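You operate a simulated robot arm through the tools that you are given. There is no shell and no other tool. Be economical: measure what you need, move in short steps, check, and stop when the job is done.

You are at the controls of a simulated robot arm. One attempt, no reset.

TASK
Seat the orange die and crimp the thick hose end in it.
Fine: push the slide home, give one full stroke with hands clear of the ram, then draw the slide out again.

The check looks at the end state, three seconds after you hand in, the way a careful person would. Anything else that was tipped, shoved, dropped, spilled or broken makes it a failure.

THE ROBOT
A 6-joint arm with a two-finger parallel gripper, fixed in place. Base frame: the origin is at the foot of the arm, x ahead of it, y to its left, z up; the work surface is at about z = 0.85. Readings come in m, degrees, newtons and seconds.
With the tool pointing down near the work surface it reaches from about 0.36 to 0.76 m from the base axis. Its first joint turns from -66.0 to 66.0 degrees. Payload 2.45 kg.
The TCP is the grasp point between the finger pads, 0.024 m short of the fingertips. In the tool frame z runs along the fingers and y along their closing line. The gripper opens to 0.068 m. The fingers are 0.017 m wide and 0.01 m thick; the gripper's body (0.04 by 0.07 m) begins 0.041 m behind the TCP.
Orientation is that of the tool frame in the base frame, as a unit quaternion [w, x, y, z]. With the fingers straight down and closing along the base's y, the tool's x points along the base's -x, its y along +y and its z along -z.

THE INTERFACE
- The arm moves only by the tool send_rows. Its argument "motion" is one flat list of numbers, 7 for each row, row after row: the shift along the base's x, y, z in units of 25 mm (1.0 is 25 mm), then the turn, a rotation vector about the base's x, y, z in units of 8 degrees (1.0 is 8 degrees), then the closure, from 0 (fully open) to 1 (shut). In form: [dx, dy, dz, wx, wy, wz, fingers, dx, dy, dz, wx, wy, wz, fingers, ...]. A call has 1 to 10 rows; each row shifts and turns the commanded pose from where the row before left it. A call with a number of a shift or a turn outside -1 to 1 is refused whole. Rows are played at 5 a second. More than 0.05 m and 8.6 degrees between two rows, or a gripper value outside its range, and nothing of the call is played. A pose out of reach is approached as far as the arm can. The call stops where the force on the tool passes 50 N (or 10 N more than at its start, if that is more) or the arm is blocked; 0.2 s more then pass. The fingers move at their own pace (about 0.108 m/s each) and stop on an object; they squeeze with about 36 N. The grip force told is the motor's: it shows also when the fingers shut on nothing. Time passes only in rows, and 0.2 s behind the last, so rows that do not move let the fingers close. It gives the time, the measured TCP pose, the force on the tool (base axes), the opening and the grip force at its end, in the units of the frame above (readings bear some noise), with the torque about the TCP (base axes, N m) and any sound that the robot's microphone picked up.
- Cameras (640 x 400 px; columns grow to the right, rows downward): "scene" is fixed at [0.1815, 0.4252, 1.4693]; the picture's right is [-0.61, -0.80, 0.00], its down [-0.42, 0.32, -0.85] and it looks along [0.68, -0.51, -0.53] (base axes); focal length 316 px, centre (320, 200). "wrist" rides on the gripper at [0.084, 0.011, -0.075] in the tool frame; the picture's right is [-0.13, 0.99, 0.00], its down [-0.60, -0.08, -0.79] and it looks along [-0.79, -0.10, 0.61] (tool axes); focal length 251 px, centre (320, 200). There is no depth. A picture from a camera that has moved, and an enlarged one, comes with that camera's place and axes in the base frame and with its lens.
- capture(camera): a new picture of that camera. No time passes.
- zoom(camera, box): a new picture of the part [left, top, right, bottom] of that camera's present view, enlarged. No time passes.
- close_job(): hands the job in; it is judged then, once.

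Go step by step. Nothing tells you positions but the pictures and the camera data: compare them with the known pose of the tool, close in by small moves and look again before you grip or let go. The budget is 120 turns and 64 pictures, counting those below and the enlarged ones. Unless the task says otherwise, let go and move clear before handing in, and close with one line.

The tools are called as name(argument=value, ...) on one line, values as JSON. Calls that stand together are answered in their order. send_rows: Moves the arm, as the interface text tells. Its arguments: {"type":"object","properties":{"motion":{"type":"array","items":{"type":"number"}}},"required":["motion"]} The other tools are called the same way: capture (camera) takes a picture; zoom (camera, box) takes an enlarged picture of a part of a camera's view; close_job () hands the job in.

At the start:

```text
time: 0.0
tool_pos: [0.4962, -0.0783, 1.3156]
orientation: [0.001, 0.0, 1.0, 0.0]
ft_force: [0.5, -0.5, 0.0]
wrist_torque: [0.0, 0.0, -0.03]
grip_width: 0.068
grip_force: 0.0
```

scene: 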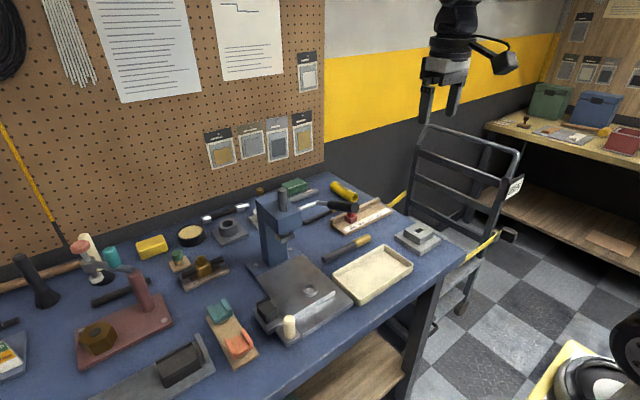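
wrist: 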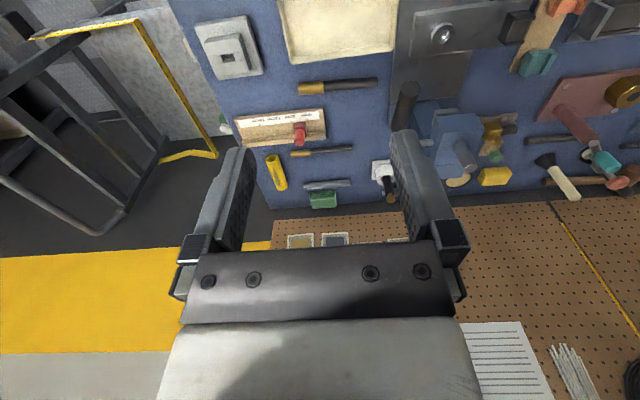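

I see a bench with a blue press in the middle, a small board with teal and orange dies in front of it, and various tools. I'll enlarge the press area and the surroundings first.

zoom(camera="scene", box=[180, 240, 360, 370])

zoom(camera="scene", box=[220, 170, 400, 290])

zoom(camera="scene", box=[0, 220, 240, 400])

```text
3.08 times, centred on (270, 305) of scene
camera zoom: at [0.1815, 0.4252, 1.4693], right [-0.61, -0.8, 0.0], down [-0.42, 0.32, -0.85], along [0.68, -0.51, -0.53], focal length 972 px, centre (474, -123)
```

zoom: 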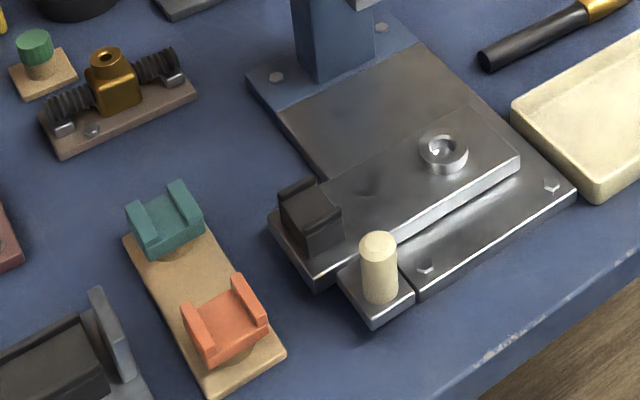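

```text
3.33 times, centred on (310, 230) of scene
camera zoom: at [0.1815, 0.4252, 1.4693], right [-0.61, -0.8, 0.0], down [-0.42, 0.32, -0.85], along [0.68, -0.51, -0.53], focal length 1052 px, centre (353, 100)
```

zoom: 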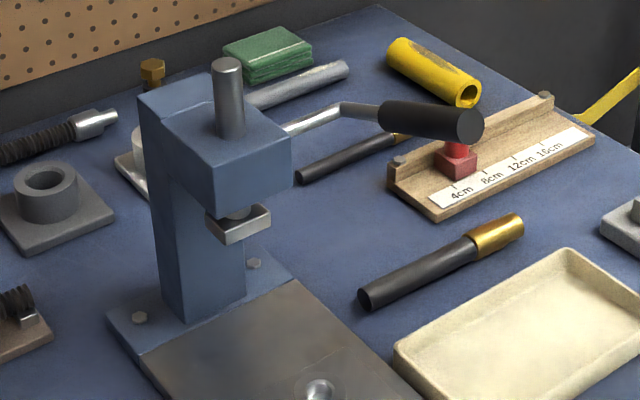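

```text
2.22 times, centred on (120, 310) of scene
camera zoom: at [0.1815, 0.4252, 1.4693], right [-0.61, -0.8, 0.0], down [-0.42, 0.32, -0.85], along [0.68, -0.51, -0.53], focal length 702 px, centre (764, -44)
```

zoom: 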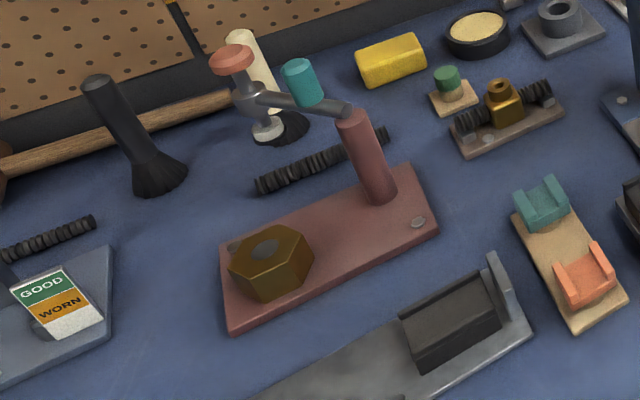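

The slide carries a round seat near (0.62, 0.13) and a dark block on its left end; the ram looks to be at about x = 0.71. I'll look through the wrist camera to understand the mechanism better.

zoom(camera="wrist", box=[360, 0, 600, 150])

send_rows(motion=[-1, 1, -1, 0, 0, 0, 0, -1, 1, -1, 0, 0, 0, 0, -1, 1, -1, 0, 0, 0, 0, 0, 1, -1, 0, 0, 0, 0, 0, 1, 0, 0, 0, 0, 0, 0, 1, 0, 0, 0, 0, 0, 0, 1, 0, 0, 0, 0, 0])

capture(camera="wrist")

```text
2.67 times, centred on (480, 75) of wrist
camera zoom: at [0.4139, -0.0663, 1.3901], right [0.13, 0.99, 0.0], down [0.6, -0.08, 0.79], along [0.79, -0.1, -0.61], focal length 670 px, centre (-107, 533)
```

zoom: 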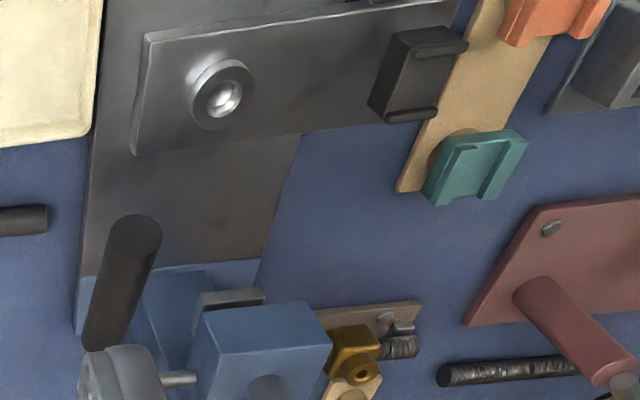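

```text
time: 1.6
tool_pos: [0.4224, 0.0963, 1.2156]
orientation: [0.001, 0.0, 1.0, 0.0]
ft_force: [-0.3, -0.1, 0.3]
wrist_torque: [0.0, -0.01, 0.0]
grip_width: 0.0681
grip_force: 0.0
```

```text
57 pictures are left
camera wrist: at [0.339, 0.1091, 1.2904], right [0.13, 0.99, 0.0], down [0.6, -0.08, 0.79], along [0.79, -0.1, -0.61], focal length 251 px, centre (320, 200)
```

wrist: 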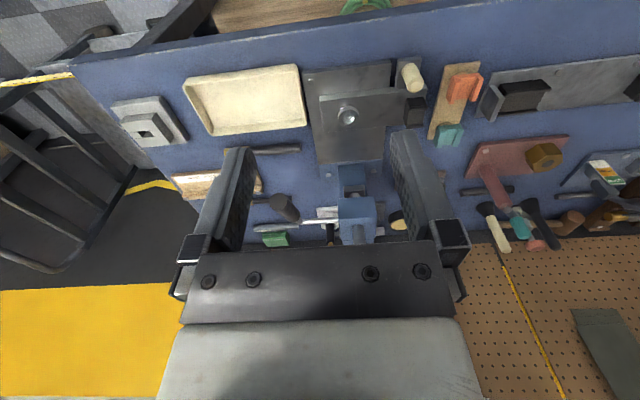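

zoom(camera="wrist", box=[290, 45, 500, 175])

zoom(camera="wrist", box=[240, 140, 420, 250])

zoom(camera="scene", box=[240, 260, 340, 350])

```text
3.05 times, centred on (395, 110) of wrist
camera zoom: at [0.339, 0.1091, 1.2904], right [0.13, 0.99, 0.0], down [0.6, -0.08, 0.79], along [0.79, -0.1, -0.61], focal length 766 px, centre (91, 474)
```

zoom: 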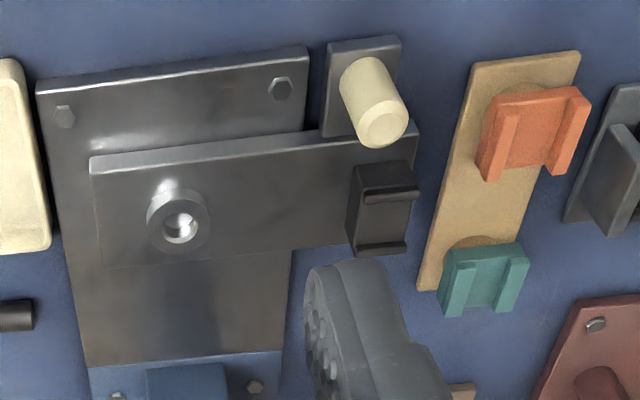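

```text
3.56 times, centred on (330, 195) of wrist
camera zoom: at [0.339, 0.1091, 1.2904], right [0.13, 0.99, 0.0], down [0.6, -0.08, 0.79], along [0.79, -0.1, -0.61], focal length 894 px, centre (284, 218)
```

zoom: 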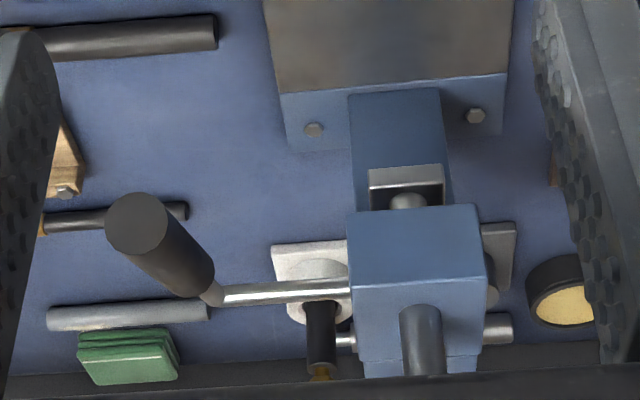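

```text
4.44 times, centred on (290, 305) of scene
camera zoom: at [0.1815, 0.4252, 1.4693], right [-0.61, -0.8, 0.0], down [-0.42, 0.32, -0.85], along [0.68, -0.52, -0.53], focal length 1403 px, centre (453, -267)
```

zoom: 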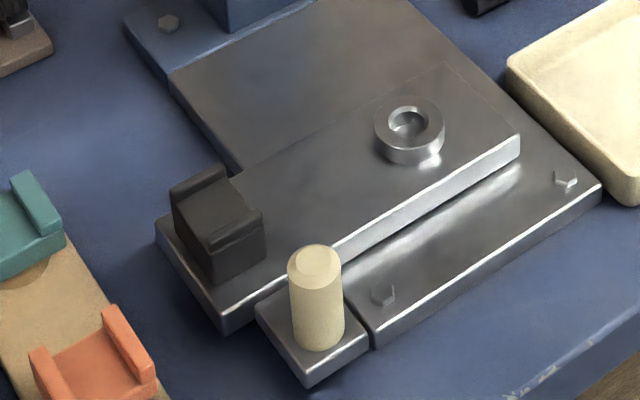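

The slide runs along x under the ram at about (0.71, 0.13); the dark block on its left is a hose rest, the cream post its handle; the lever's grip is near (0.60–0.67, 0.03, 1.08). The thick hose lies along y at x≈0.70. Now a close look at the orange die near (0.595, 0.32).

send_rows(motion=[0.1, 0.955, -0.9, 0, 0, 0, 0, 0.1, 0.955, -0.9, 0, 0, 0, 0, 0.1, 0.955, -0.9, 0, 0, 0, 0, 0.1, 0.955, -0.9, 0, 0, 0, 0, 0.1, 0.955, -0.9, 0, 0, 0, 0, 0.1, 0.955, -0.9, 0, 0, 0, 0, 0.1, 0.955, -0.9, 0, 0, 0, 0, 0.1, 0.955, -0.9, 0, 0, 0, 0, 0.1, 0.955, -0.9, 0, 0, 0, 0, 0.1, 0.955, -0.9, 0, 0, 0, 0])

capture(camera="wrist")

zoom(camera="scene", box=[190, 280, 280, 370])

```text
time: 3.8
tool_pos: [0.4455, 0.3364, 0.9904]
orientation: [0.0, 0.0, 1.0, 0.0]
ft_force: [-0.1, 0.6, -0.7]
wrist_torque: [0.0, -0.05, -0.01]
grip_width: 0.0679
grip_force: 0.2
```

```text
53 pictures are left
camera wrist: at [0.3632, 0.3481, 1.0642], right [0.13, 0.99, 0.0], down [0.6, -0.08, 0.79], along [0.79, -0.1, -0.61], focal length 251 px, centre (320, 200)
```

wrist: 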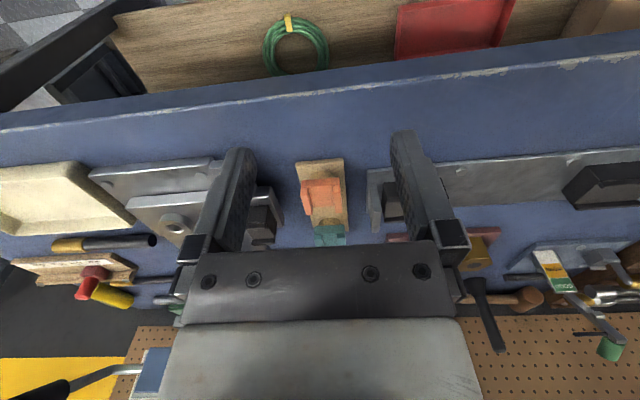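

```text
4.44 times, centred on (235, 325) of scene
camera zoom: at [0.1815, 0.4252, 1.4693], right [-0.61, -0.8, 0.0], down [-0.42, 0.32, -0.85], along [0.68, -0.52, -0.53], focal length 1403 px, centre (698, -356)
```

zoom: 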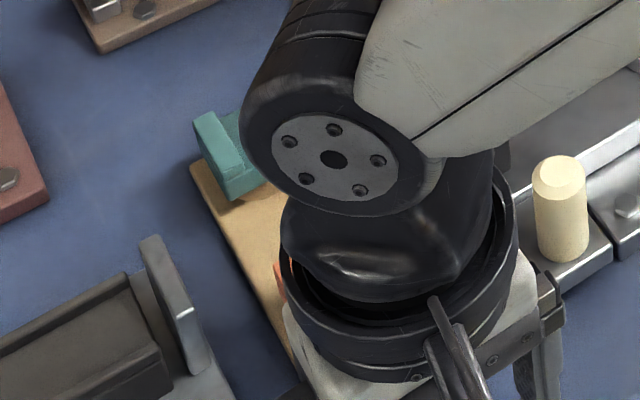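

zoom(camera="wrist", box=[270, 145, 380, 250])

zoom(camera="wrist", box=[0, 150, 290, 320])

```text
3.81 times, centred on (325, 198) of wrist
camera zoom: at [0.3632, 0.3481, 1.0642], right [0.13, 0.99, 0.0], down [0.6, -0.08, 0.79], along [0.79, -0.1, -0.61], focal length 958 px, centre (301, 210)
```

zoom: 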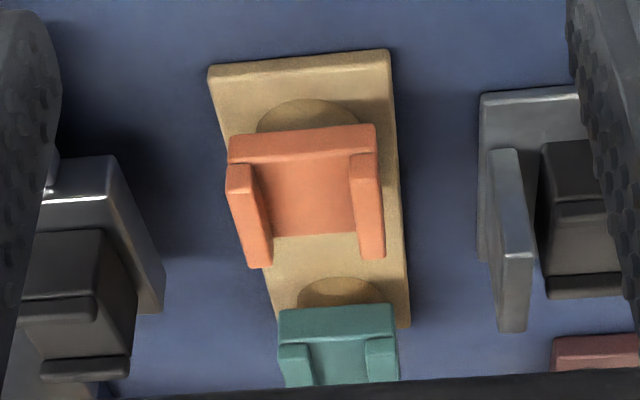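

```text
2.21 times, centred on (145, 235) of wrist
camera zoom: at [0.3632, 0.3481, 1.0642], right [0.13, 0.99, 0.0], down [0.6, -0.08, 0.79], along [0.79, -0.1, -0.61], focal length 555 px, centre (706, 123)
```

zoom: 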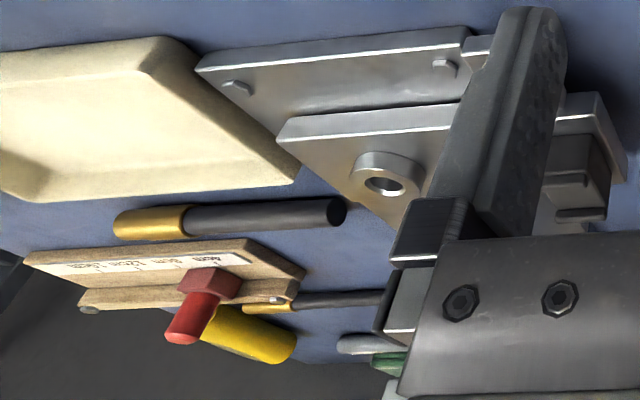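

Next I slide over toward the hose, which also clears the scene camera's view of the dies.

send_rows(motion=[0, -1, 0, 0, 0, 0, 0, 0, -1, 0, 0, 0, 0, 0, 0, -1, 0, 0, 0, 0, 0, 0, -1, 0, 0, 0, 0, 0, 0, -1, 0, 0, 0, 0, 0, 0, -1, 0, 0, 0, 0, 0, 0, -1, 0, 0, 0, 0, 0, 0, -1, 0, 0, 0, 0, 0, 0, -1, 0, 0, 0, 0, 0, 0, -1, 0, 0, 0, 0, 0])

send_rows(motion=[0.3, -1, 0, 0, 0, 0, 0, 0.3, -1, 0, 0, 0, 0, 0, 0.3, -1, 0, 0, 0, 0, 0, 0.3, -1, 0, 0, 0, 0, 0, 0.3, -1, 0, 0, 0, 0, 0, 0, -1, 0, 0, 0, 0, 0])

zoom(camera="scene", box=[195, 290, 275, 370])

zoom(camera="wrist", box=[230, 130, 410, 250])

zoom(camera="wrist", box=[380, 100, 560, 240])

```text
time: 6.0
tool_pos: [0.4464, 0.0875, 0.9887]
orientation: [0.0, 0.0, 1.0, 0.0]
ft_force: [0.5, -0.8, 0.1]
wrist_torque: [0.05, 0.02, 0.0]
grip_width: 0.068
grip_force: 0.0
```

```text
time: 7.4
tool_pos: [0.4833, -0.0638, 0.9911]
orientation: [0.0, 0.0, 1.0, 0.0]
ft_force: [0.2, -0.6, -0.7]
wrist_torque: [0.01, 0.02, -0.01]
grip_width: 0.068
grip_force: 0.0
```

```text
5.00 times, centred on (235, 330) of scene
camera zoom: at [0.1815, 0.4252, 1.4693], right [-0.61, -0.8, 0.0], down [-0.42, 0.32, -0.85], along [0.68, -0.51, -0.53], focal length 1579 px, centre (745, -450)
```

zoom: 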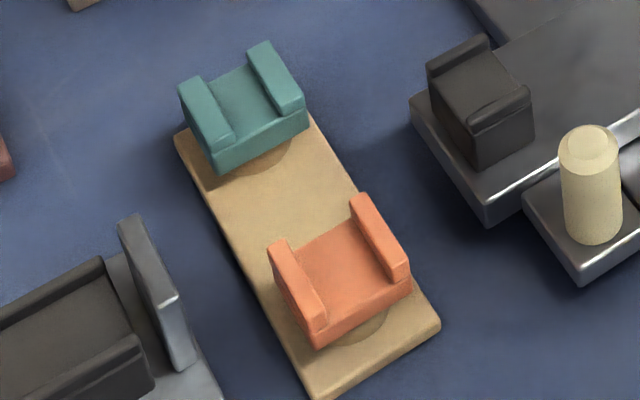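

```text
3.33 times, centred on (320, 190) of wrist
camera zoom: at [0.4004, -0.0521, 1.0653], right [0.13, 0.99, 0.0], down [0.6, -0.08, 0.79], along [0.79, -0.1, -0.61], focal length 838 px, centre (320, 233)
```

zoom: 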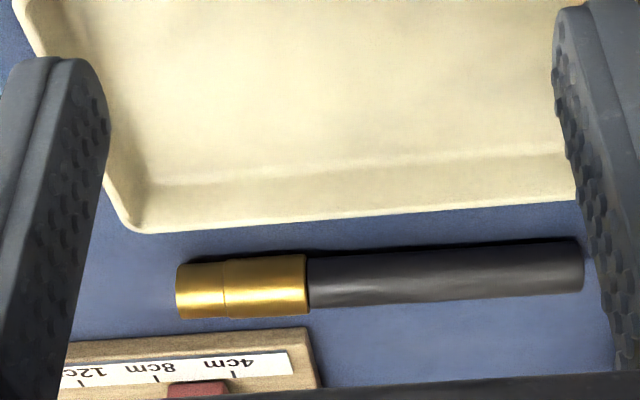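

```text
2.86 times, centred on (470, 170) of wrist
camera zoom: at [0.4004, -0.0521, 1.0653], right [0.13, 0.99, 0.0], down [0.6, -0.08, 0.79], along [0.79, -0.1, -0.61], focal length 718 px, centre (-109, 286)
```

zoom: 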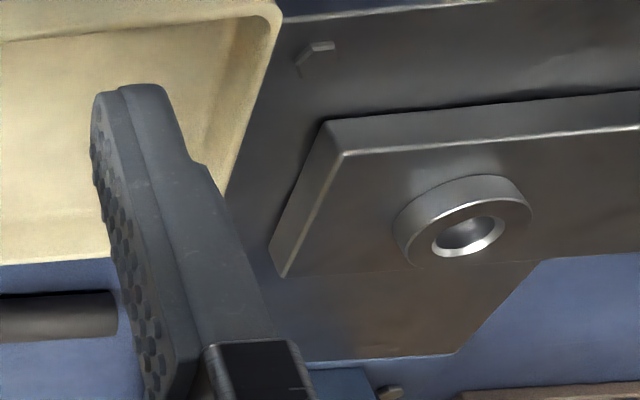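

The die appears to be about 44 mm across y, centred near (0.596, 0.321), top at z≈0.89; the seat ring is centred near (0.614, 0.1265), top about 0.895; the thick hose is at x≈0.698, y from −0.153 to 0.02. I go back over the die for the grasp.

send_rows(motion=[0, 1, 0, 0, 0, 0, 0.1, 0, 1, 0, 0, 0, 0, 0.1, 0, 1, 0, 0, 0, 0, 0.1, 0, 1, 0, 0, 0, 0, 0.1, 0, 1, 0, 0, 0, 0, 0.1, 0, 1, 0, 0, 0, 0, 0.1, 0, 1, 0, 0, 0, 0, 0.1, 0, 1, 0, 0, 0, 0, 0.1, 0, 1, 0, 0, 0, 0, 0.1, 0, 1, 0, 0, 0, 0, 0.1])

send_rows(motion=[0.6, 0.9, 0, 0, 0, 0, 0.1, 0.7, 0.9, -0.2, 0, 0, 0, 0.1, 0.7, 0.9, -0.4, 0, 0, 0, 0.1, 0.7, 0.9, -0.4, 0, 0, 0, 0.1, 0.7, 0.9, -0.4, 0, 0, 0, 0.1, 0.7, 0.9, -0.4, 0, 0, 0, 0.1])

capture(camera="wrist")

```text
time: 9.6
tool_pos: [0.4844, 0.1842, 0.9917]
orientation: [0.0, 0.0, 1.0, 0.0]
ft_force: [0.2, -0.4, 0.5]
wrist_torque: [-0.03, 0.01, -0.01]
grip_width: 0.0617
grip_force: 0.0
```

```text
time: 11.0
tool_pos: [0.5866, 0.3201, 0.9455]
orientation: [0.001, 0.0, 1.0, 0.001]
ft_force: [-0.6, -0.4, 0.5]
wrist_torque: [-0.03, -0.02, 0.01]
grip_width: 0.0613
grip_force: 0.0
```

```text
46 pictures are left
camera wrist: at [0.5045, 0.3321, 1.0202], right [0.13, 0.99, 0.0], down [0.6, -0.08, 0.79], along [0.79, -0.1, -0.61], focal length 251 px, centre (320, 200)
```

wrist: 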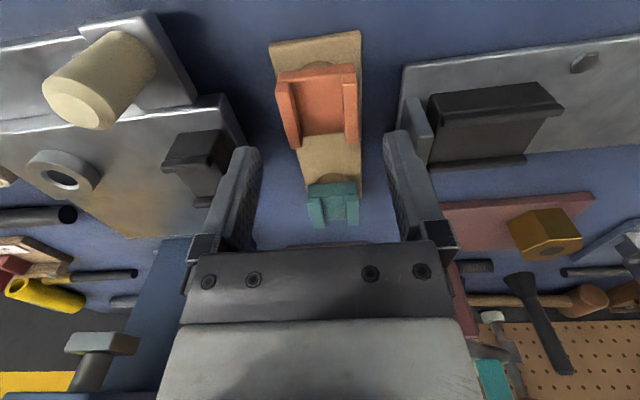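

zoom(camera="wrist", box=[250, 20, 390, 160])

zoom(camera="wrist", box=[0, 10, 240, 200])

```text
2.86 times, centred on (320, 90) of wrist
camera zoom: at [0.5045, 0.3321, 1.0202], right [0.13, 0.99, 0.0], down [0.6, -0.08, 0.79], along [0.79, -0.1, -0.61], focal length 718 px, centre (320, 514)
```

zoom: 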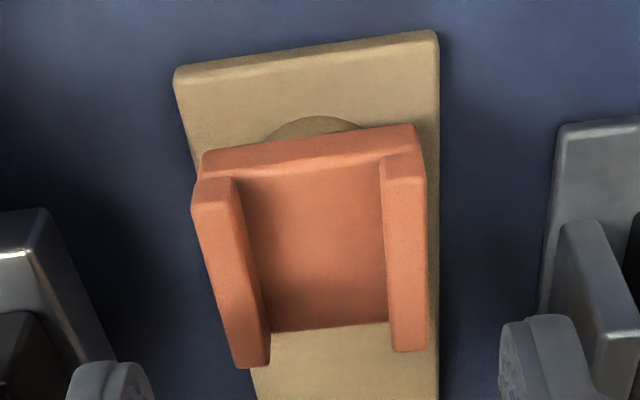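

```text
2.11 times, centred on (120, 105) of wrist
camera zoom: at [0.5045, 0.3321, 1.0202], right [0.13, 0.99, 0.0], down [0.6, -0.08, 0.79], along [0.79, -0.1, -0.61], focal length 529 px, centre (741, 400)
```

zoom: 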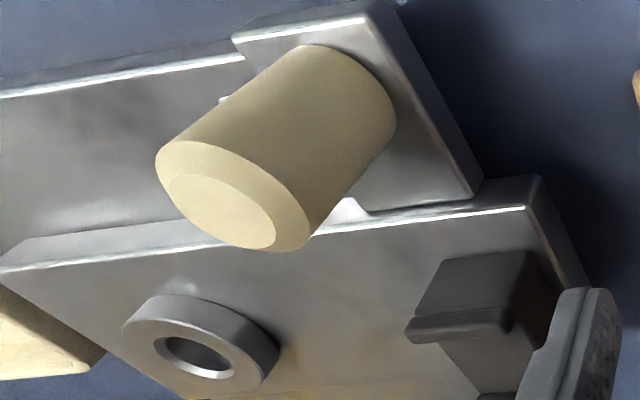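

The die is about 43 mm square, centred at (0.593, 0.321), spanning z ≈ 0.873–0.89. I descend around it with fingers open.

send_rows(motion=[0.256, 0.04, -0.7, 0, 0, 0, 0.1, 0, 0, -0.8, 0, 0, 0, 0.1, 0, 0, -0.7, 0, 0, 0, 0.1])

capture(camera="wrist")

```text
time: 11.8
tool_pos: [0.5925, 0.3207, 0.8903]
orientation: [0.0, 0.0, 1.0, 0.0]
ft_force: [0.0, 1.0, 0.9]
wrist_torque: [0.03, 0.03, 0.01]
grip_width: 0.0612
grip_force: 0.1
```

```text
43 pictures are left
camera wrist: at [0.5105, 0.3333, 0.9648], right [0.13, 0.99, 0.0], down [0.6, -0.08, 0.79], along [0.79, -0.1, -0.61], focal length 251 px, centre (320, 200)
```

wrist: 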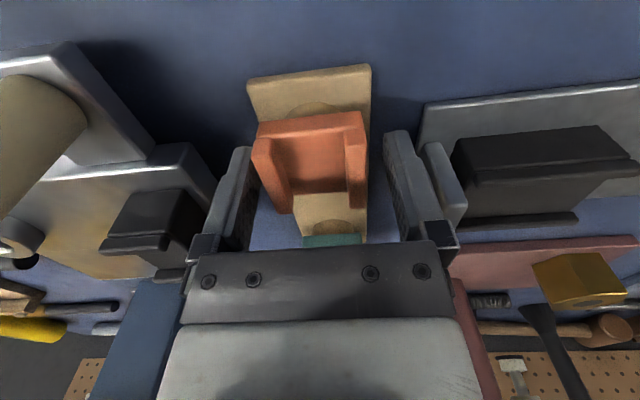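

The die sits between the fingers with clearance. Closing, then lifting a little.

send_rows(motion=[0, 0, 0, 0, 0, 0, 1, 0, 0, 0, 0, 0, 0, 1, 0, 0, 0, 0, 0, 0, 1])

send_rows(motion=[0, 0, 0.5, 0, 0, 0, 1, 0, 0, 1, 0, 0, 0, 1, 0, 0, 1, 0, 0, 0, 1])

capture(camera="wrist")

zoom(camera="scene", box=[180, 250, 300, 370])

```text
time: 12.6
tool_pos: [0.5931, 0.3186, 0.8908]
orientation: [0.0, 0.0, 1.0, -0.001]
ft_force: [0.8, -15.6, 3.7]
wrist_torque: [-0.21, -0.04, 0.05]
grip_width: 0.0435
grip_force: 36.0
```

```text
time: 13.4
tool_pos: [0.5926, 0.3208, 0.9527]
orientation: [0.0, 0.001, 1.0, 0.0]
ft_force: [0.8, -0.8, 0.0]
wrist_torque: [-0.06, -0.01, 0.0]
grip_width: 0.0434
grip_force: 36.2
```

```text
42 pictures are left
camera wrist: at [0.5104, 0.3333, 1.0279], right [0.13, 0.99, 0.0], down [0.6, -0.08, 0.79], along [0.79, -0.1, -0.61], focal length 251 px, centre (320, 200)
```

wrist: 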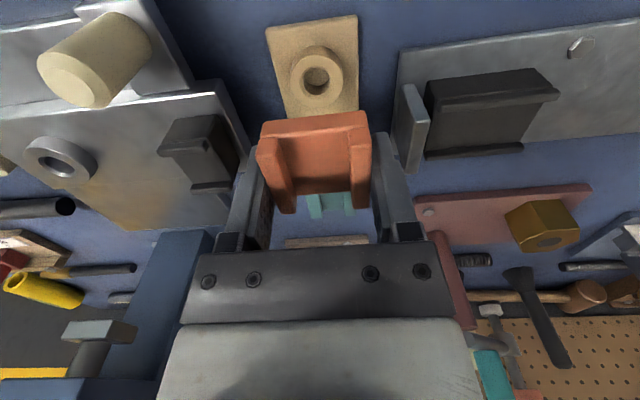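

```text
3.33 times, centred on (240, 310) of scene
camera zoom: at [0.1815, 0.4252, 1.4693], right [-0.61, -0.8, 0.0], down [-0.42, 0.32, -0.85], along [0.68, -0.51, -0.53], focal length 1052 px, centre (587, -167)
```

zoom: 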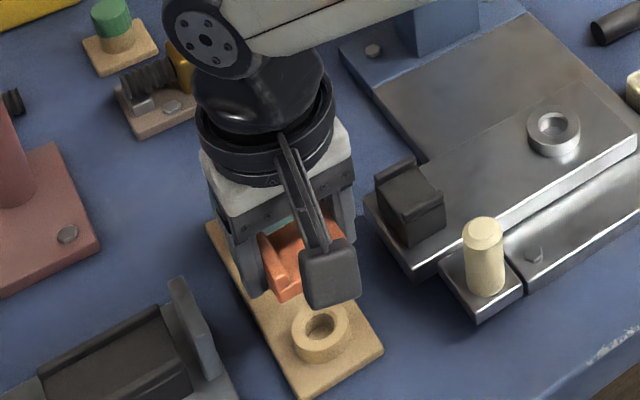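

The die is held with its peg free; the board has a ring just like the slide's seat. I'll take a reference picture of the ring's place in the view, then raise and turn the tool −90° so the channel faces the hose rest.

zoom(camera="wrist", box=[240, 0, 400, 130])

send_rows(motion=[0, 0, 1, 0, 0, 0, 1, 0, 0, 1, 0, 0, 0, 1, 0, 0, 0, 0, 0, -0.9375, 1, 0, 0, 0, 0, 0, -0.9375, 1, 0, 0, 0, 0, 0, -0.9375, 1, 0, 0, 0, 0, 0, -0.9375, 1, 0, 0, 0, 0, 0, -0.9375, 1, 0, 0, 0, 0, 0, -0.9375, 1, 0, 0, 0, 0, 0, 0, 1])

```text
3.08 times, centred on (320, 65) of wrist
camera zoom: at [0.5104, 0.3333, 1.0279], right [0.13, 0.99, 0.0], down [0.6, -0.08, 0.79], along [0.79, -0.1, -0.61], focal length 774 px, centre (320, 615)
```

zoom: 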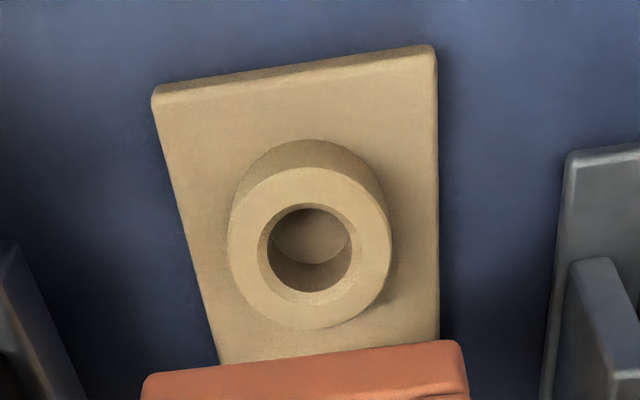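

```text
time: 15.4
tool_pos: [0.594, 0.3224, 1.0036]
orientation: [0.001, 0.384, 0.923, 0.0]
ft_force: [-0.4, 0.2, -0.9]
wrist_torque: [-0.02, 0.03, -0.03]
grip_width: 0.0433
grip_force: 35.8
```

send_rows(motion=[0, 0, 0, 0, 0, -0.9375, 1, 0, 0, 0, 0, 0, -0.9375, 1, 0, 0, 0, 0, 0, -0.9375, 1, 0, 0, 0, 0, 0, -0.9375, 1, 0, 0, 0, 0, 0, -0.9375, 1, 0, 0, 0, 0, 0, -0.9375, 1, 0, 0, 0, 0, 0, 0, 1])

send_rows(motion=[0.1, -0.98, 0, 0, 0, 0, 1, 0.1, -0.98, 0, 0, 0, 0, 1, 0.1, -0.98, 0, 0, 0, 0, 1, 0.1, -0.98, 0, 0, 0, 0, 1, 0.1, -0.98, -0.2, 0, 0, 0, 1, 0.1, -0.98, -0.2, 0, 0, 0, 1, 0.1, -0.98, -0.3, 0, 0, 0, 1, 0.1, -0.92, -0.2, 0, 0, 0, 1, 0, 0, 0, 0, 0, 0, 1])

capture(camera="wrist")

capture(camera="scene")

```text
time: 17.0
tool_pos: [0.5929, 0.321, 1.0031]
orientation: [0.001, 0.708, 0.706, -0.001]
ft_force: [-0.1, -0.1, -1.1]
wrist_torque: [0.03, 0.01, -0.01]
grip_width: 0.0432
grip_force: 36.2
```

```text
time: 19.0
tool_pos: [0.6131, 0.1268, 0.9814]
orientation: [0.001, 0.707, 0.707, 0.0]
ft_force: [0.1, -0.3, -0.8]
wrist_torque: [-0.01, 0.01, 0.01]
grip_width: 0.0433
grip_force: 36.0
```

```text
39 pictures are left
camera wrist: at [0.6252, 0.2116, 1.0558], right [0.99, -0.13, 0.0], down [-0.08, -0.6, 0.79], along [-0.1, -0.79, -0.61], focal length 251 px, centre (320, 200)
```

wrist: 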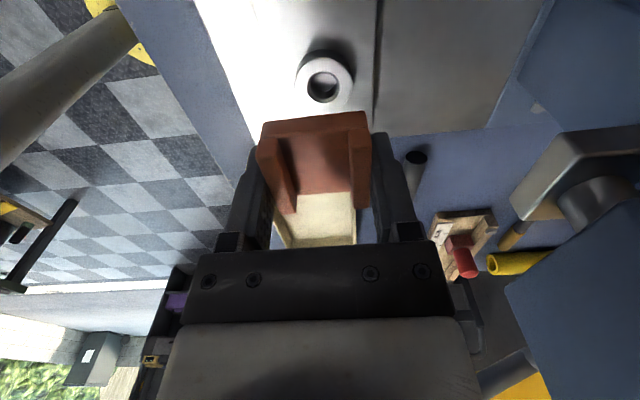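

```text
38 pictures are left
```

scene: 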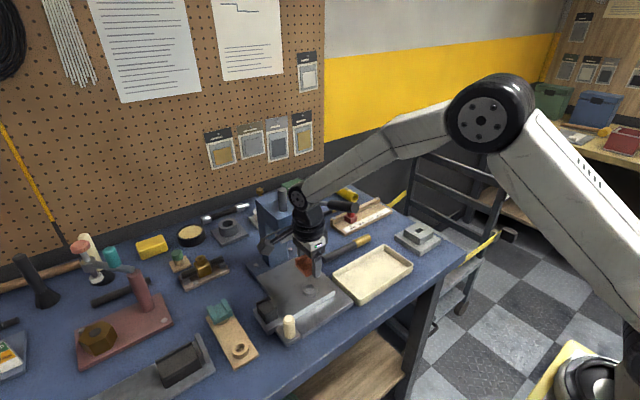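

zoom(camera="wrist", box=[240, 0, 400, 130])

zoom(camera="scene", box=[240, 180, 360, 350])

```text
3.08 times, centred on (320, 65) of wrist
camera zoom: at [0.6252, 0.2116, 1.0558], right [0.99, -0.13, 0.0], down [-0.08, -0.6, 0.79], along [-0.1, -0.79, -0.61], focal length 774 px, centre (320, 615)
```

zoom: 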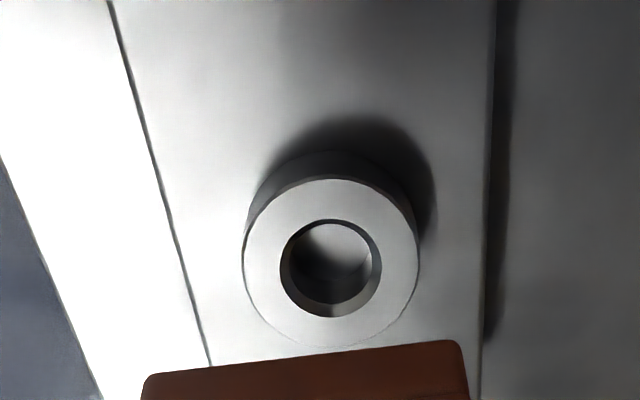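

```text
2.35 times, centred on (300, 265) of scene
camera zoom: at [0.1815, 0.4251, 1.4693], right [-0.61, -0.8, 0.0], down [-0.42, 0.32, -0.85], along [0.68, -0.52, -0.53], focal length 743 px, centre (367, 47)
```

zoom: 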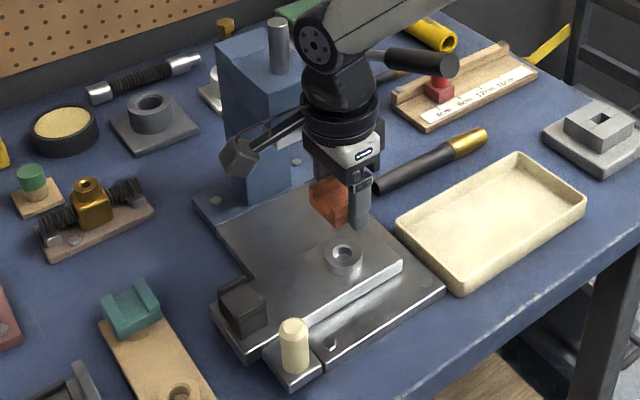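

The seat appears around (0.617, 0.125, 0.89). I correct x by +4 mm, y by −2 mm and descend to just above the ring, then compare again.

send_rows(motion=[0.16, -0.07, -0.5, 0, 0, 0, 1, 0, 0, -0.6, 0, 0, 0, 1, 0, 0, -0.6, 0, 0, 0, 1, 0, 0, 0, 0, 0, 0, 1])

zoom(camera="wrist", box=[240, 0, 400, 130])

zoom(camera="scene", box=[270, 245, 350, 310])

```text
time: 20.0
tool_pos: [0.6175, 0.1245, 0.9376]
orientation: [0.0, 0.707, 0.708, -0.002]
ft_force: [-0.5, -0.5, -1.2]
wrist_torque: [0.01, -0.01, -0.01]
grip_width: 0.0434
grip_force: 36.2
```

```text
3.08 times, centred on (320, 65) of wrist
camera zoom: at [0.6298, 0.2099, 1.0125], right [0.99, -0.13, 0.0], down [-0.08, -0.6, 0.79], along [-0.1, -0.79, -0.61], focal length 774 px, centre (320, 615)
```

zoom: 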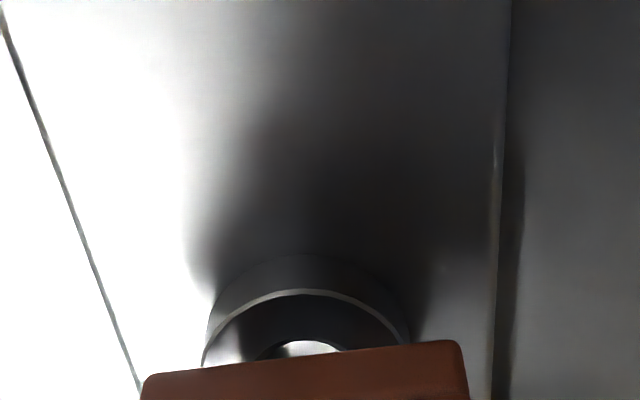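

```text
6.15 times, centred on (310, 278) of scene
camera zoom: at [0.1815, 0.4252, 1.4693], right [-0.61, -0.8, 0.0], down [-0.42, 0.32, -0.85], along [0.68, -0.51, -0.53], focal length 1943 px, centre (382, -277)
```

zoom: 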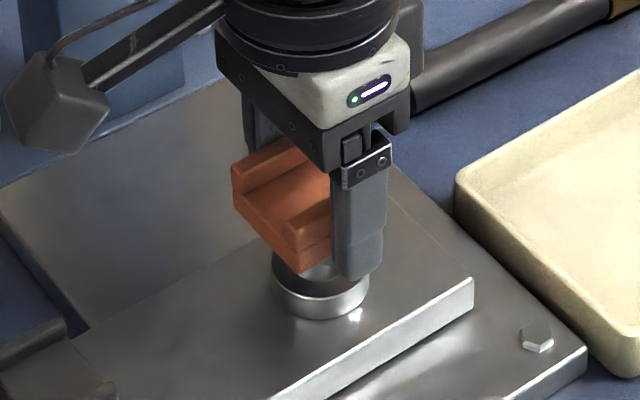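

The scene view shows the die about 2.5 mm short of the ring along −y, with x aligned. I correct y and lower carefully.

send_rows(motion=[0, -0.1, 0, 0, 0, 0, 1, 0, 0, -0.2, 0, 0, 0, 1, 0, 0, -0.1, 0, 0, 0, 1, 0, 0, 0, 0, 0, 0, 1])

zoom(camera="scene", box=[270, 245, 350, 310])

```text
time: 21.0
tool_pos: [0.6166, 0.1233, 0.9317]
orientation: [0.001, 0.707, 0.707, -0.001]
ft_force: [-0.8, 0.1, -0.8]
wrist_torque: [0.01, 0.01, -0.01]
grip_width: 0.0436
grip_force: 35.7
```

```text
6.15 times, centred on (310, 278) of scene
camera zoom: at [0.1815, 0.4252, 1.4693], right [-0.61, -0.8, 0.0], down [-0.42, 0.32, -0.85], along [0.68, -0.51, -0.53], focal length 1943 px, centre (382, -277)
```

zoom: 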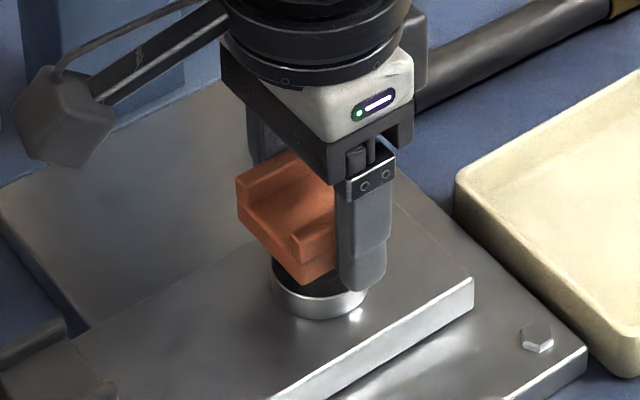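

send_rows(motion=[0, 0, -0.15, 0, 0, 0, 1, 0, 0, -0.1, 0, 0, 0, 1, 0, 0, 0, 0, 0, 0, 1])

send_rows(motion=[0, 0, -0.1, 0, 0, 0, 1, 0, 0, -0.06, 0, 0, 0, 1, 0, 0, 0, 0, 0, 0, 1])

```text
time: 21.8
tool_pos: [0.6181, 0.1233, 0.9254]
orientation: [0.001, 0.707, 0.707, 0.001]
ft_force: [1.2, -4.2, 15.4]
wrist_torque: [0.03, -0.06, -0.02]
grip_width: 0.0432
grip_force: 35.8
```

```text
time: 22.6
tool_pos: [0.62, 0.1225, 0.9234]
orientation: [0.002, 0.707, 0.707, 0.003]
ft_force: [0.1, -16.2, 39.4]
wrist_torque: [-0.05, -0.13, -0.02]
grip_width: 0.0435
grip_force: 36.1
```

The peg touched the ring rim and is pushed toward −y. I back off slightly, shift −1.5 mm in y and try again.

send_rows(motion=[0, 0, 0.2, 0, 0, 0, 1, 0, -0.06, 0, 0, 0, 0, 1, 0, 0, 0, 0, 0, 0, 1])

send_rows(motion=[0, 0, -0.1, 0, 0, 0, 1, 0, 0, -0.05, 0, 0, 0, 1, 0, 0, 0, 0, 0, 0, 1])

zoom(camera="scene", box=[280, 255, 340, 310])

```text
time: 23.4
tool_pos: [0.6156, 0.1223, 0.9241]
orientation: [0.0, 0.707, 0.707, -0.002]
ft_force: [-0.7, -1.9, -1.0]
wrist_torque: [0.04, -0.02, -0.02]
grip_width: 0.0437
grip_force: 36.2
```

```text
time: 24.2
tool_pos: [0.6161, 0.1225, 0.9204]
orientation: [0.0, 0.707, 0.707, -0.002]
ft_force: [0.7, 0.4, -1.9]
wrist_torque: [-0.04, 0.0, 0.0]
grip_width: 0.0435
grip_force: 35.8
```

```text
7.27 times, centred on (310, 282) of scene
camera zoom: at [0.1815, 0.4252, 1.4693], right [-0.61, -0.8, 0.0], down [-0.42, 0.32, -0.85], along [0.68, -0.51, -0.53], focal length 2296 px, centre (393, -400)
```

zoom: 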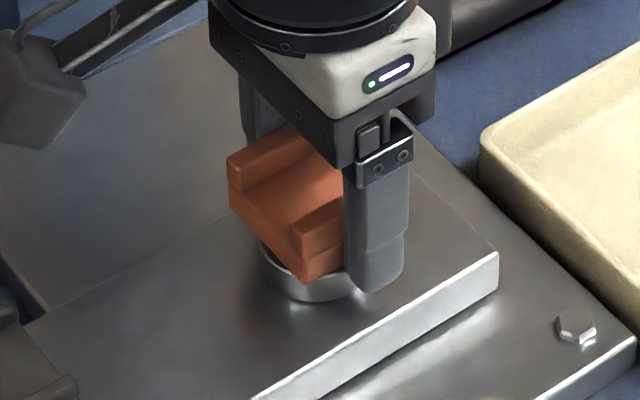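

The peg has entered the hole with no resistance. Continuing down until it bottoms.

send_rows(motion=[0, 0, -0.1, 0, 0, 0, 1, 0, 0, -0.06, 0, 0, 0, 1, 0, 0, 0, 0, 0, 0, 1])

send_rows(motion=[0, 0, -0.08, 0, 0, 0, 1, 0, 0, 0, 0, 0, 0, 1])

```text
time: 25.0
tool_pos: [0.6184, 0.122, 0.9171]
orientation: [0.001, 0.707, 0.707, -0.001]
ft_force: [-0.5, -0.5, -0.5]
wrist_torque: [0.04, 0.02, -0.02]
grip_width: 0.0434
grip_force: 35.9
```

```text
time: 25.6
tool_pos: [0.6182, 0.1215, 0.9154]
orientation: [0.0, 0.707, 0.707, -0.001]
ft_force: [-0.1, -2.8, 3.3]
wrist_torque: [-0.06, 0.0, 0.02]
grip_width: 0.0435
grip_force: 36.2
```

send_rows(motion=[0, 0, -0.06, 0, 0, 0, 1, 0, 0, 0, 0, 0, 0, 1])

zoom(camera="scene", box=[280, 255, 340, 310])

```text
time: 26.2
tool_pos: [0.6173, 0.1225, 0.9147]
orientation: [0.0, 0.707, 0.708, 0.0]
ft_force: [0.4, -6.8, 13.8]
wrist_torque: [-0.07, 0.18, 0.02]
grip_width: 0.0435
grip_force: 35.8
```

```text
7.27 times, centred on (310, 282) of scene
camera zoom: at [0.1812, 0.4249, 1.4694], right [-0.61, -0.8, 0.0], down [-0.42, 0.32, -0.85], along [0.68, -0.51, -0.53], focal length 2296 px, centre (393, -400)
```

zoom: 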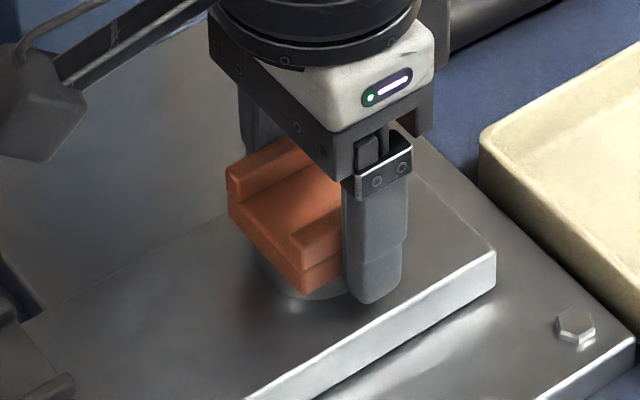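

The die sits flat on its seat. Releasing and lifting straight up.

send_rows(motion=[0, 0, 0.04, 0, 0, 0, 0.15, 0, 0, 0, 0, 0, 0, 0.15, 0, 0, 0.5, 0, 0, 0, 0.15, 0, 0, 1, 0, 0, 0, 0.15, 0, 0, 1, 0, 0, 0, 0.15, -1, 0, 0.5, 0, 0, 0, 0.15, -1, 0, 0, 0, 0, 0, 0.15, -1, 0, 0, 0, 0, 0, 0, -1, 0, 0, 0, 0, 0, 0, -1, 0, 0, 0, 0, 0, 0])

zoom(camera="scene", box=[250, 240, 350, 340])

```text
time: 28.4
tool_pos: [0.4918, 0.1213, 0.989]
orientation: [0.0, 0.707, 0.708, 0.0]
ft_force: [0.2, 0.2, 0.4]
wrist_torque: [0.02, 0.02, 0.01]
grip_width: 0.0679
grip_force: 0.1
```

```text
4.00 times, centred on (300, 290) of scene
camera zoom: at [0.1815, 0.4252, 1.4693], right [-0.61, -0.8, 0.0], down [-0.42, 0.32, -0.85], along [0.68, -0.51, -0.53], focal length 1263 px, centre (400, -160)
```

zoom: 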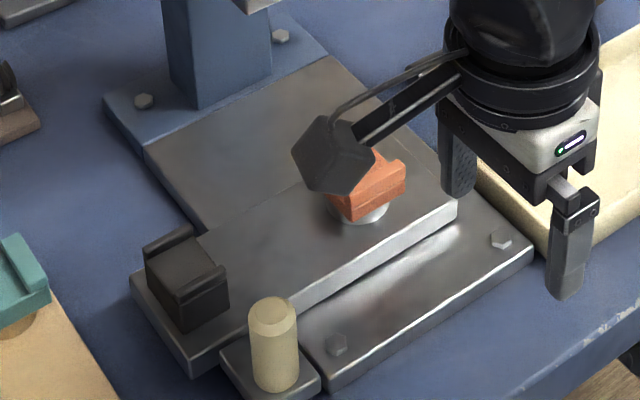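

Die seated. Next, go around to the hose at a low height so the camera passes under the lever grip.

send_rows(motion=[0, -0.94, 0, 0, 0, 0, 0, 0, -0.94, 0, 0, 0, 0, 0, 0, -0.94, 0, 0, 0, 0, 0, 0, -0.94, 0, 0, 0, 0, 0, 0, -0.94, -0.5, 0, 0, 0, 0, 0, -0.94, -0.6, 0, 0, 0, 0, 0, -0.94, -0.6, 0, 0, 0, 0, 0, -0.94, -0.7, 0, 0, 0, 0, 0, 0, 0, 0, 0, 0, 0])

capture(camera="scene")

capture(camera="wrist")

```text
time: 30.4
tool_pos: [0.4915, -0.0665, 0.9282]
orientation: [0.001, 0.707, 0.707, 0.0]
ft_force: [0.6, -0.3, -0.8]
wrist_torque: [0.0, -0.01, 0.04]
grip_width: 0.0679
grip_force: 0.0
```

```text
29 pictures are left
```

scene: 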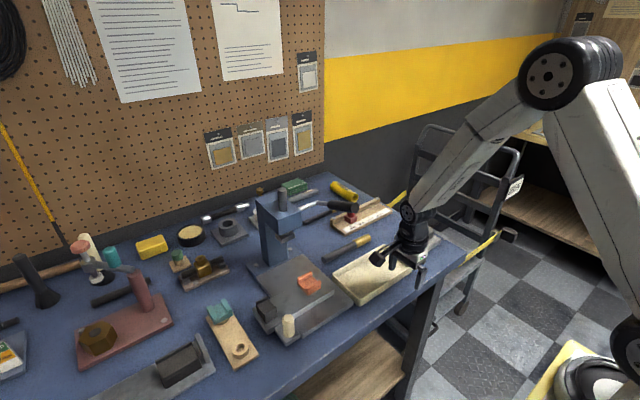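

```text
28 pictures are left
camera wrist: at [0.5047, 0.0182, 1.004], right [0.99, -0.13, 0.0], down [-0.08, -0.6, 0.79], along [-0.1, -0.79, -0.61], focal length 251 px, centre (320, 200)
```

wrist: 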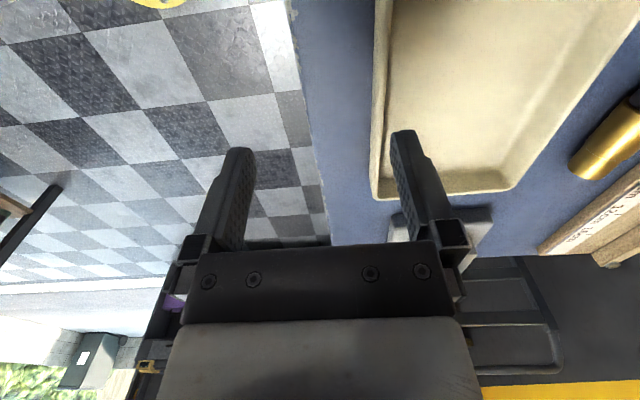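

send_rows(motion=[1, -0.15, 0, 0, 0, 0, 0, 1, -0.15, 0, 0, 0, 0, 0, 1, 0, 0, 0, 0, 0, 0, 1, 0, 0, 0, 0, 0, 0, 1, 0, 0, 0, 0, 0, 0, 1, 0, 0, 0, 0, 0, 0, 0, 0, 0, 0, 0, 0, 0])

zoom(camera="scene", box=[290, 170, 430, 290])

capture(camera="wrist")

```text
time: 32.0
tool_pos: [0.642, -0.0731, 0.9286]
orientation: [0.0, 0.707, 0.707, -0.002]
ft_force: [0.9, 1.1, -0.2]
wrist_torque: [0.02, 0.05, 0.01]
grip_width: 0.0679
grip_force: 0.0
```

```text
3.33 times, centred on (360, 230) of scene
camera zoom: at [0.1815, 0.4252, 1.4693], right [-0.61, -0.8, 0.0], down [-0.42, 0.32, -0.85], along [0.68, -0.51, -0.53], focal length 1052 px, centre (187, 100)
```

zoom: 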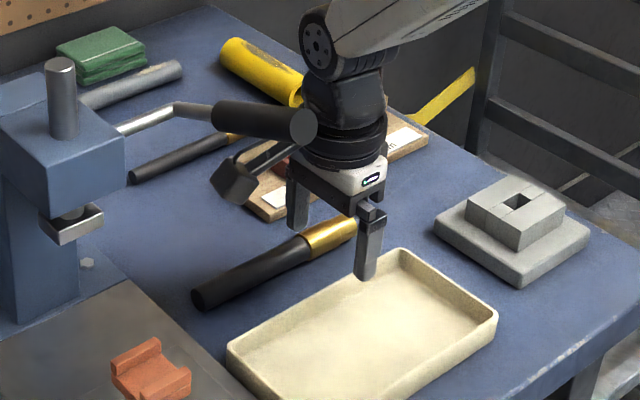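

```text
26 pictures are left
camera wrist: at [0.6549, 0.0111, 1.0039], right [0.99, -0.13, 0.0], down [-0.08, -0.6, 0.79], along [-0.1, -0.79, -0.61], focal length 251 px, centre (320, 200)
```

wrist: 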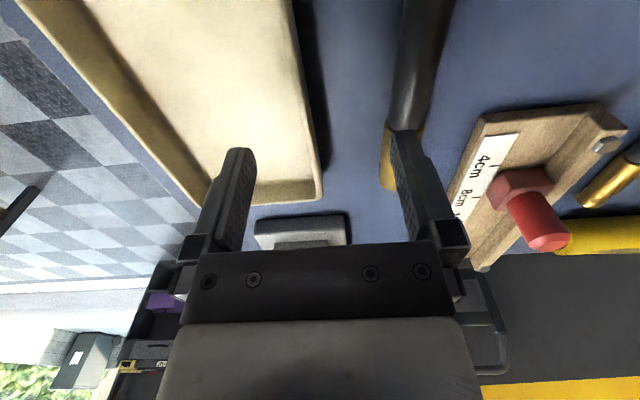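

send_rows(motion=[1, 0, 0, 0, 0, 0, 0.33, 1, 0, 0, 0, 0, 0, 0.33, 0.22, 0, 0, 0, 0, 0, 0.33, 0, 0, -0.6, 0, 0, 0, 0.33, 0, 0, 0, 0, 0, 0, 0.33])

capture(camera="wrist")

zoom(camera="scene", box=[290, 170, 430, 290])

```text
time: 33.2
tool_pos: [0.6979, -0.0742, 0.9144]
orientation: [0.001, 0.707, 0.707, 0.0]
ft_force: [-0.3, 0.5, -0.2]
wrist_torque: [-0.01, -0.02, -0.03]
grip_width: 0.0459
grip_force: 0.1
```

```text
25 pictures are left
camera wrist: at [0.7107, 0.0111, 0.9892], right [0.99, -0.13, 0.0], down [-0.08, -0.6, 0.79], along [-0.1, -0.79, -0.61], focal length 251 px, centre (320, 200)
```

wrist: 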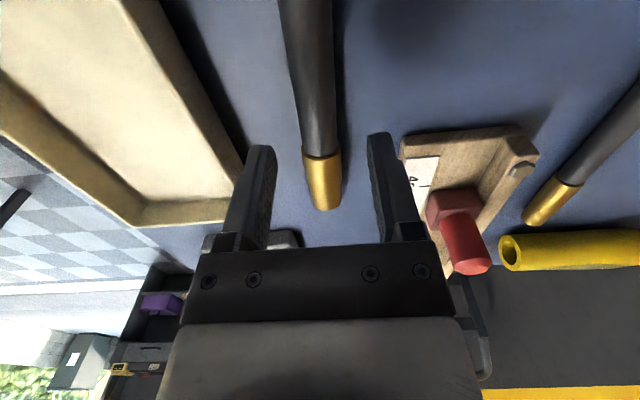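

```text
3.33 times, centred on (360, 230) of scene
camera zoom: at [0.1815, 0.4252, 1.4693], right [-0.61, -0.8, 0.0], down [-0.42, 0.32, -0.85], along [0.68, -0.51, -0.53], focal length 1052 px, centre (187, 100)
```

zoom: 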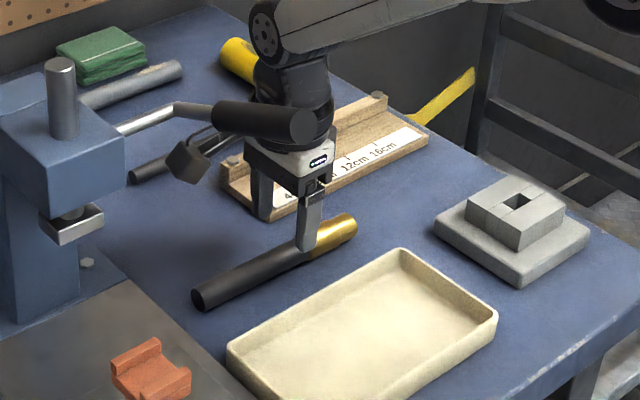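

The hose lies between the open fingers. Descending to grasp height.

send_rows(motion=[0.02, 0, -0.7, 0, 0, 0, 0.33, 0, 0, -0.8, 0, 0, 0, 0.33, 0, 0, 0, 0, 0, 0, 0.33])

capture(camera="wrist")

```text
time: 34.0
tool_pos: [0.7002, -0.0739, 0.8761]
orientation: [0.001, 0.707, 0.708, -0.001]
ft_force: [-0.1, 0.0, -0.7]
wrist_torque: [0.0, 0.02, 0.01]
grip_width: 0.0455
grip_force: 0.1
```

```text
23 pictures are left
camera wrist: at [0.7107, 0.011, 0.9525], right [0.99, -0.13, 0.0], down [-0.08, -0.6, 0.79], along [-0.1, -0.79, -0.61], focal length 251 px, centre (320, 200)
```

wrist: 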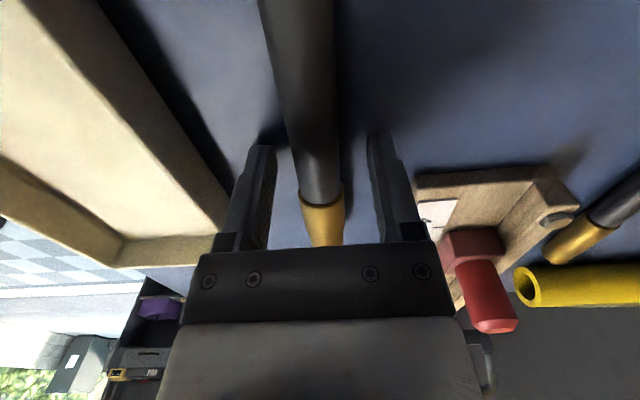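

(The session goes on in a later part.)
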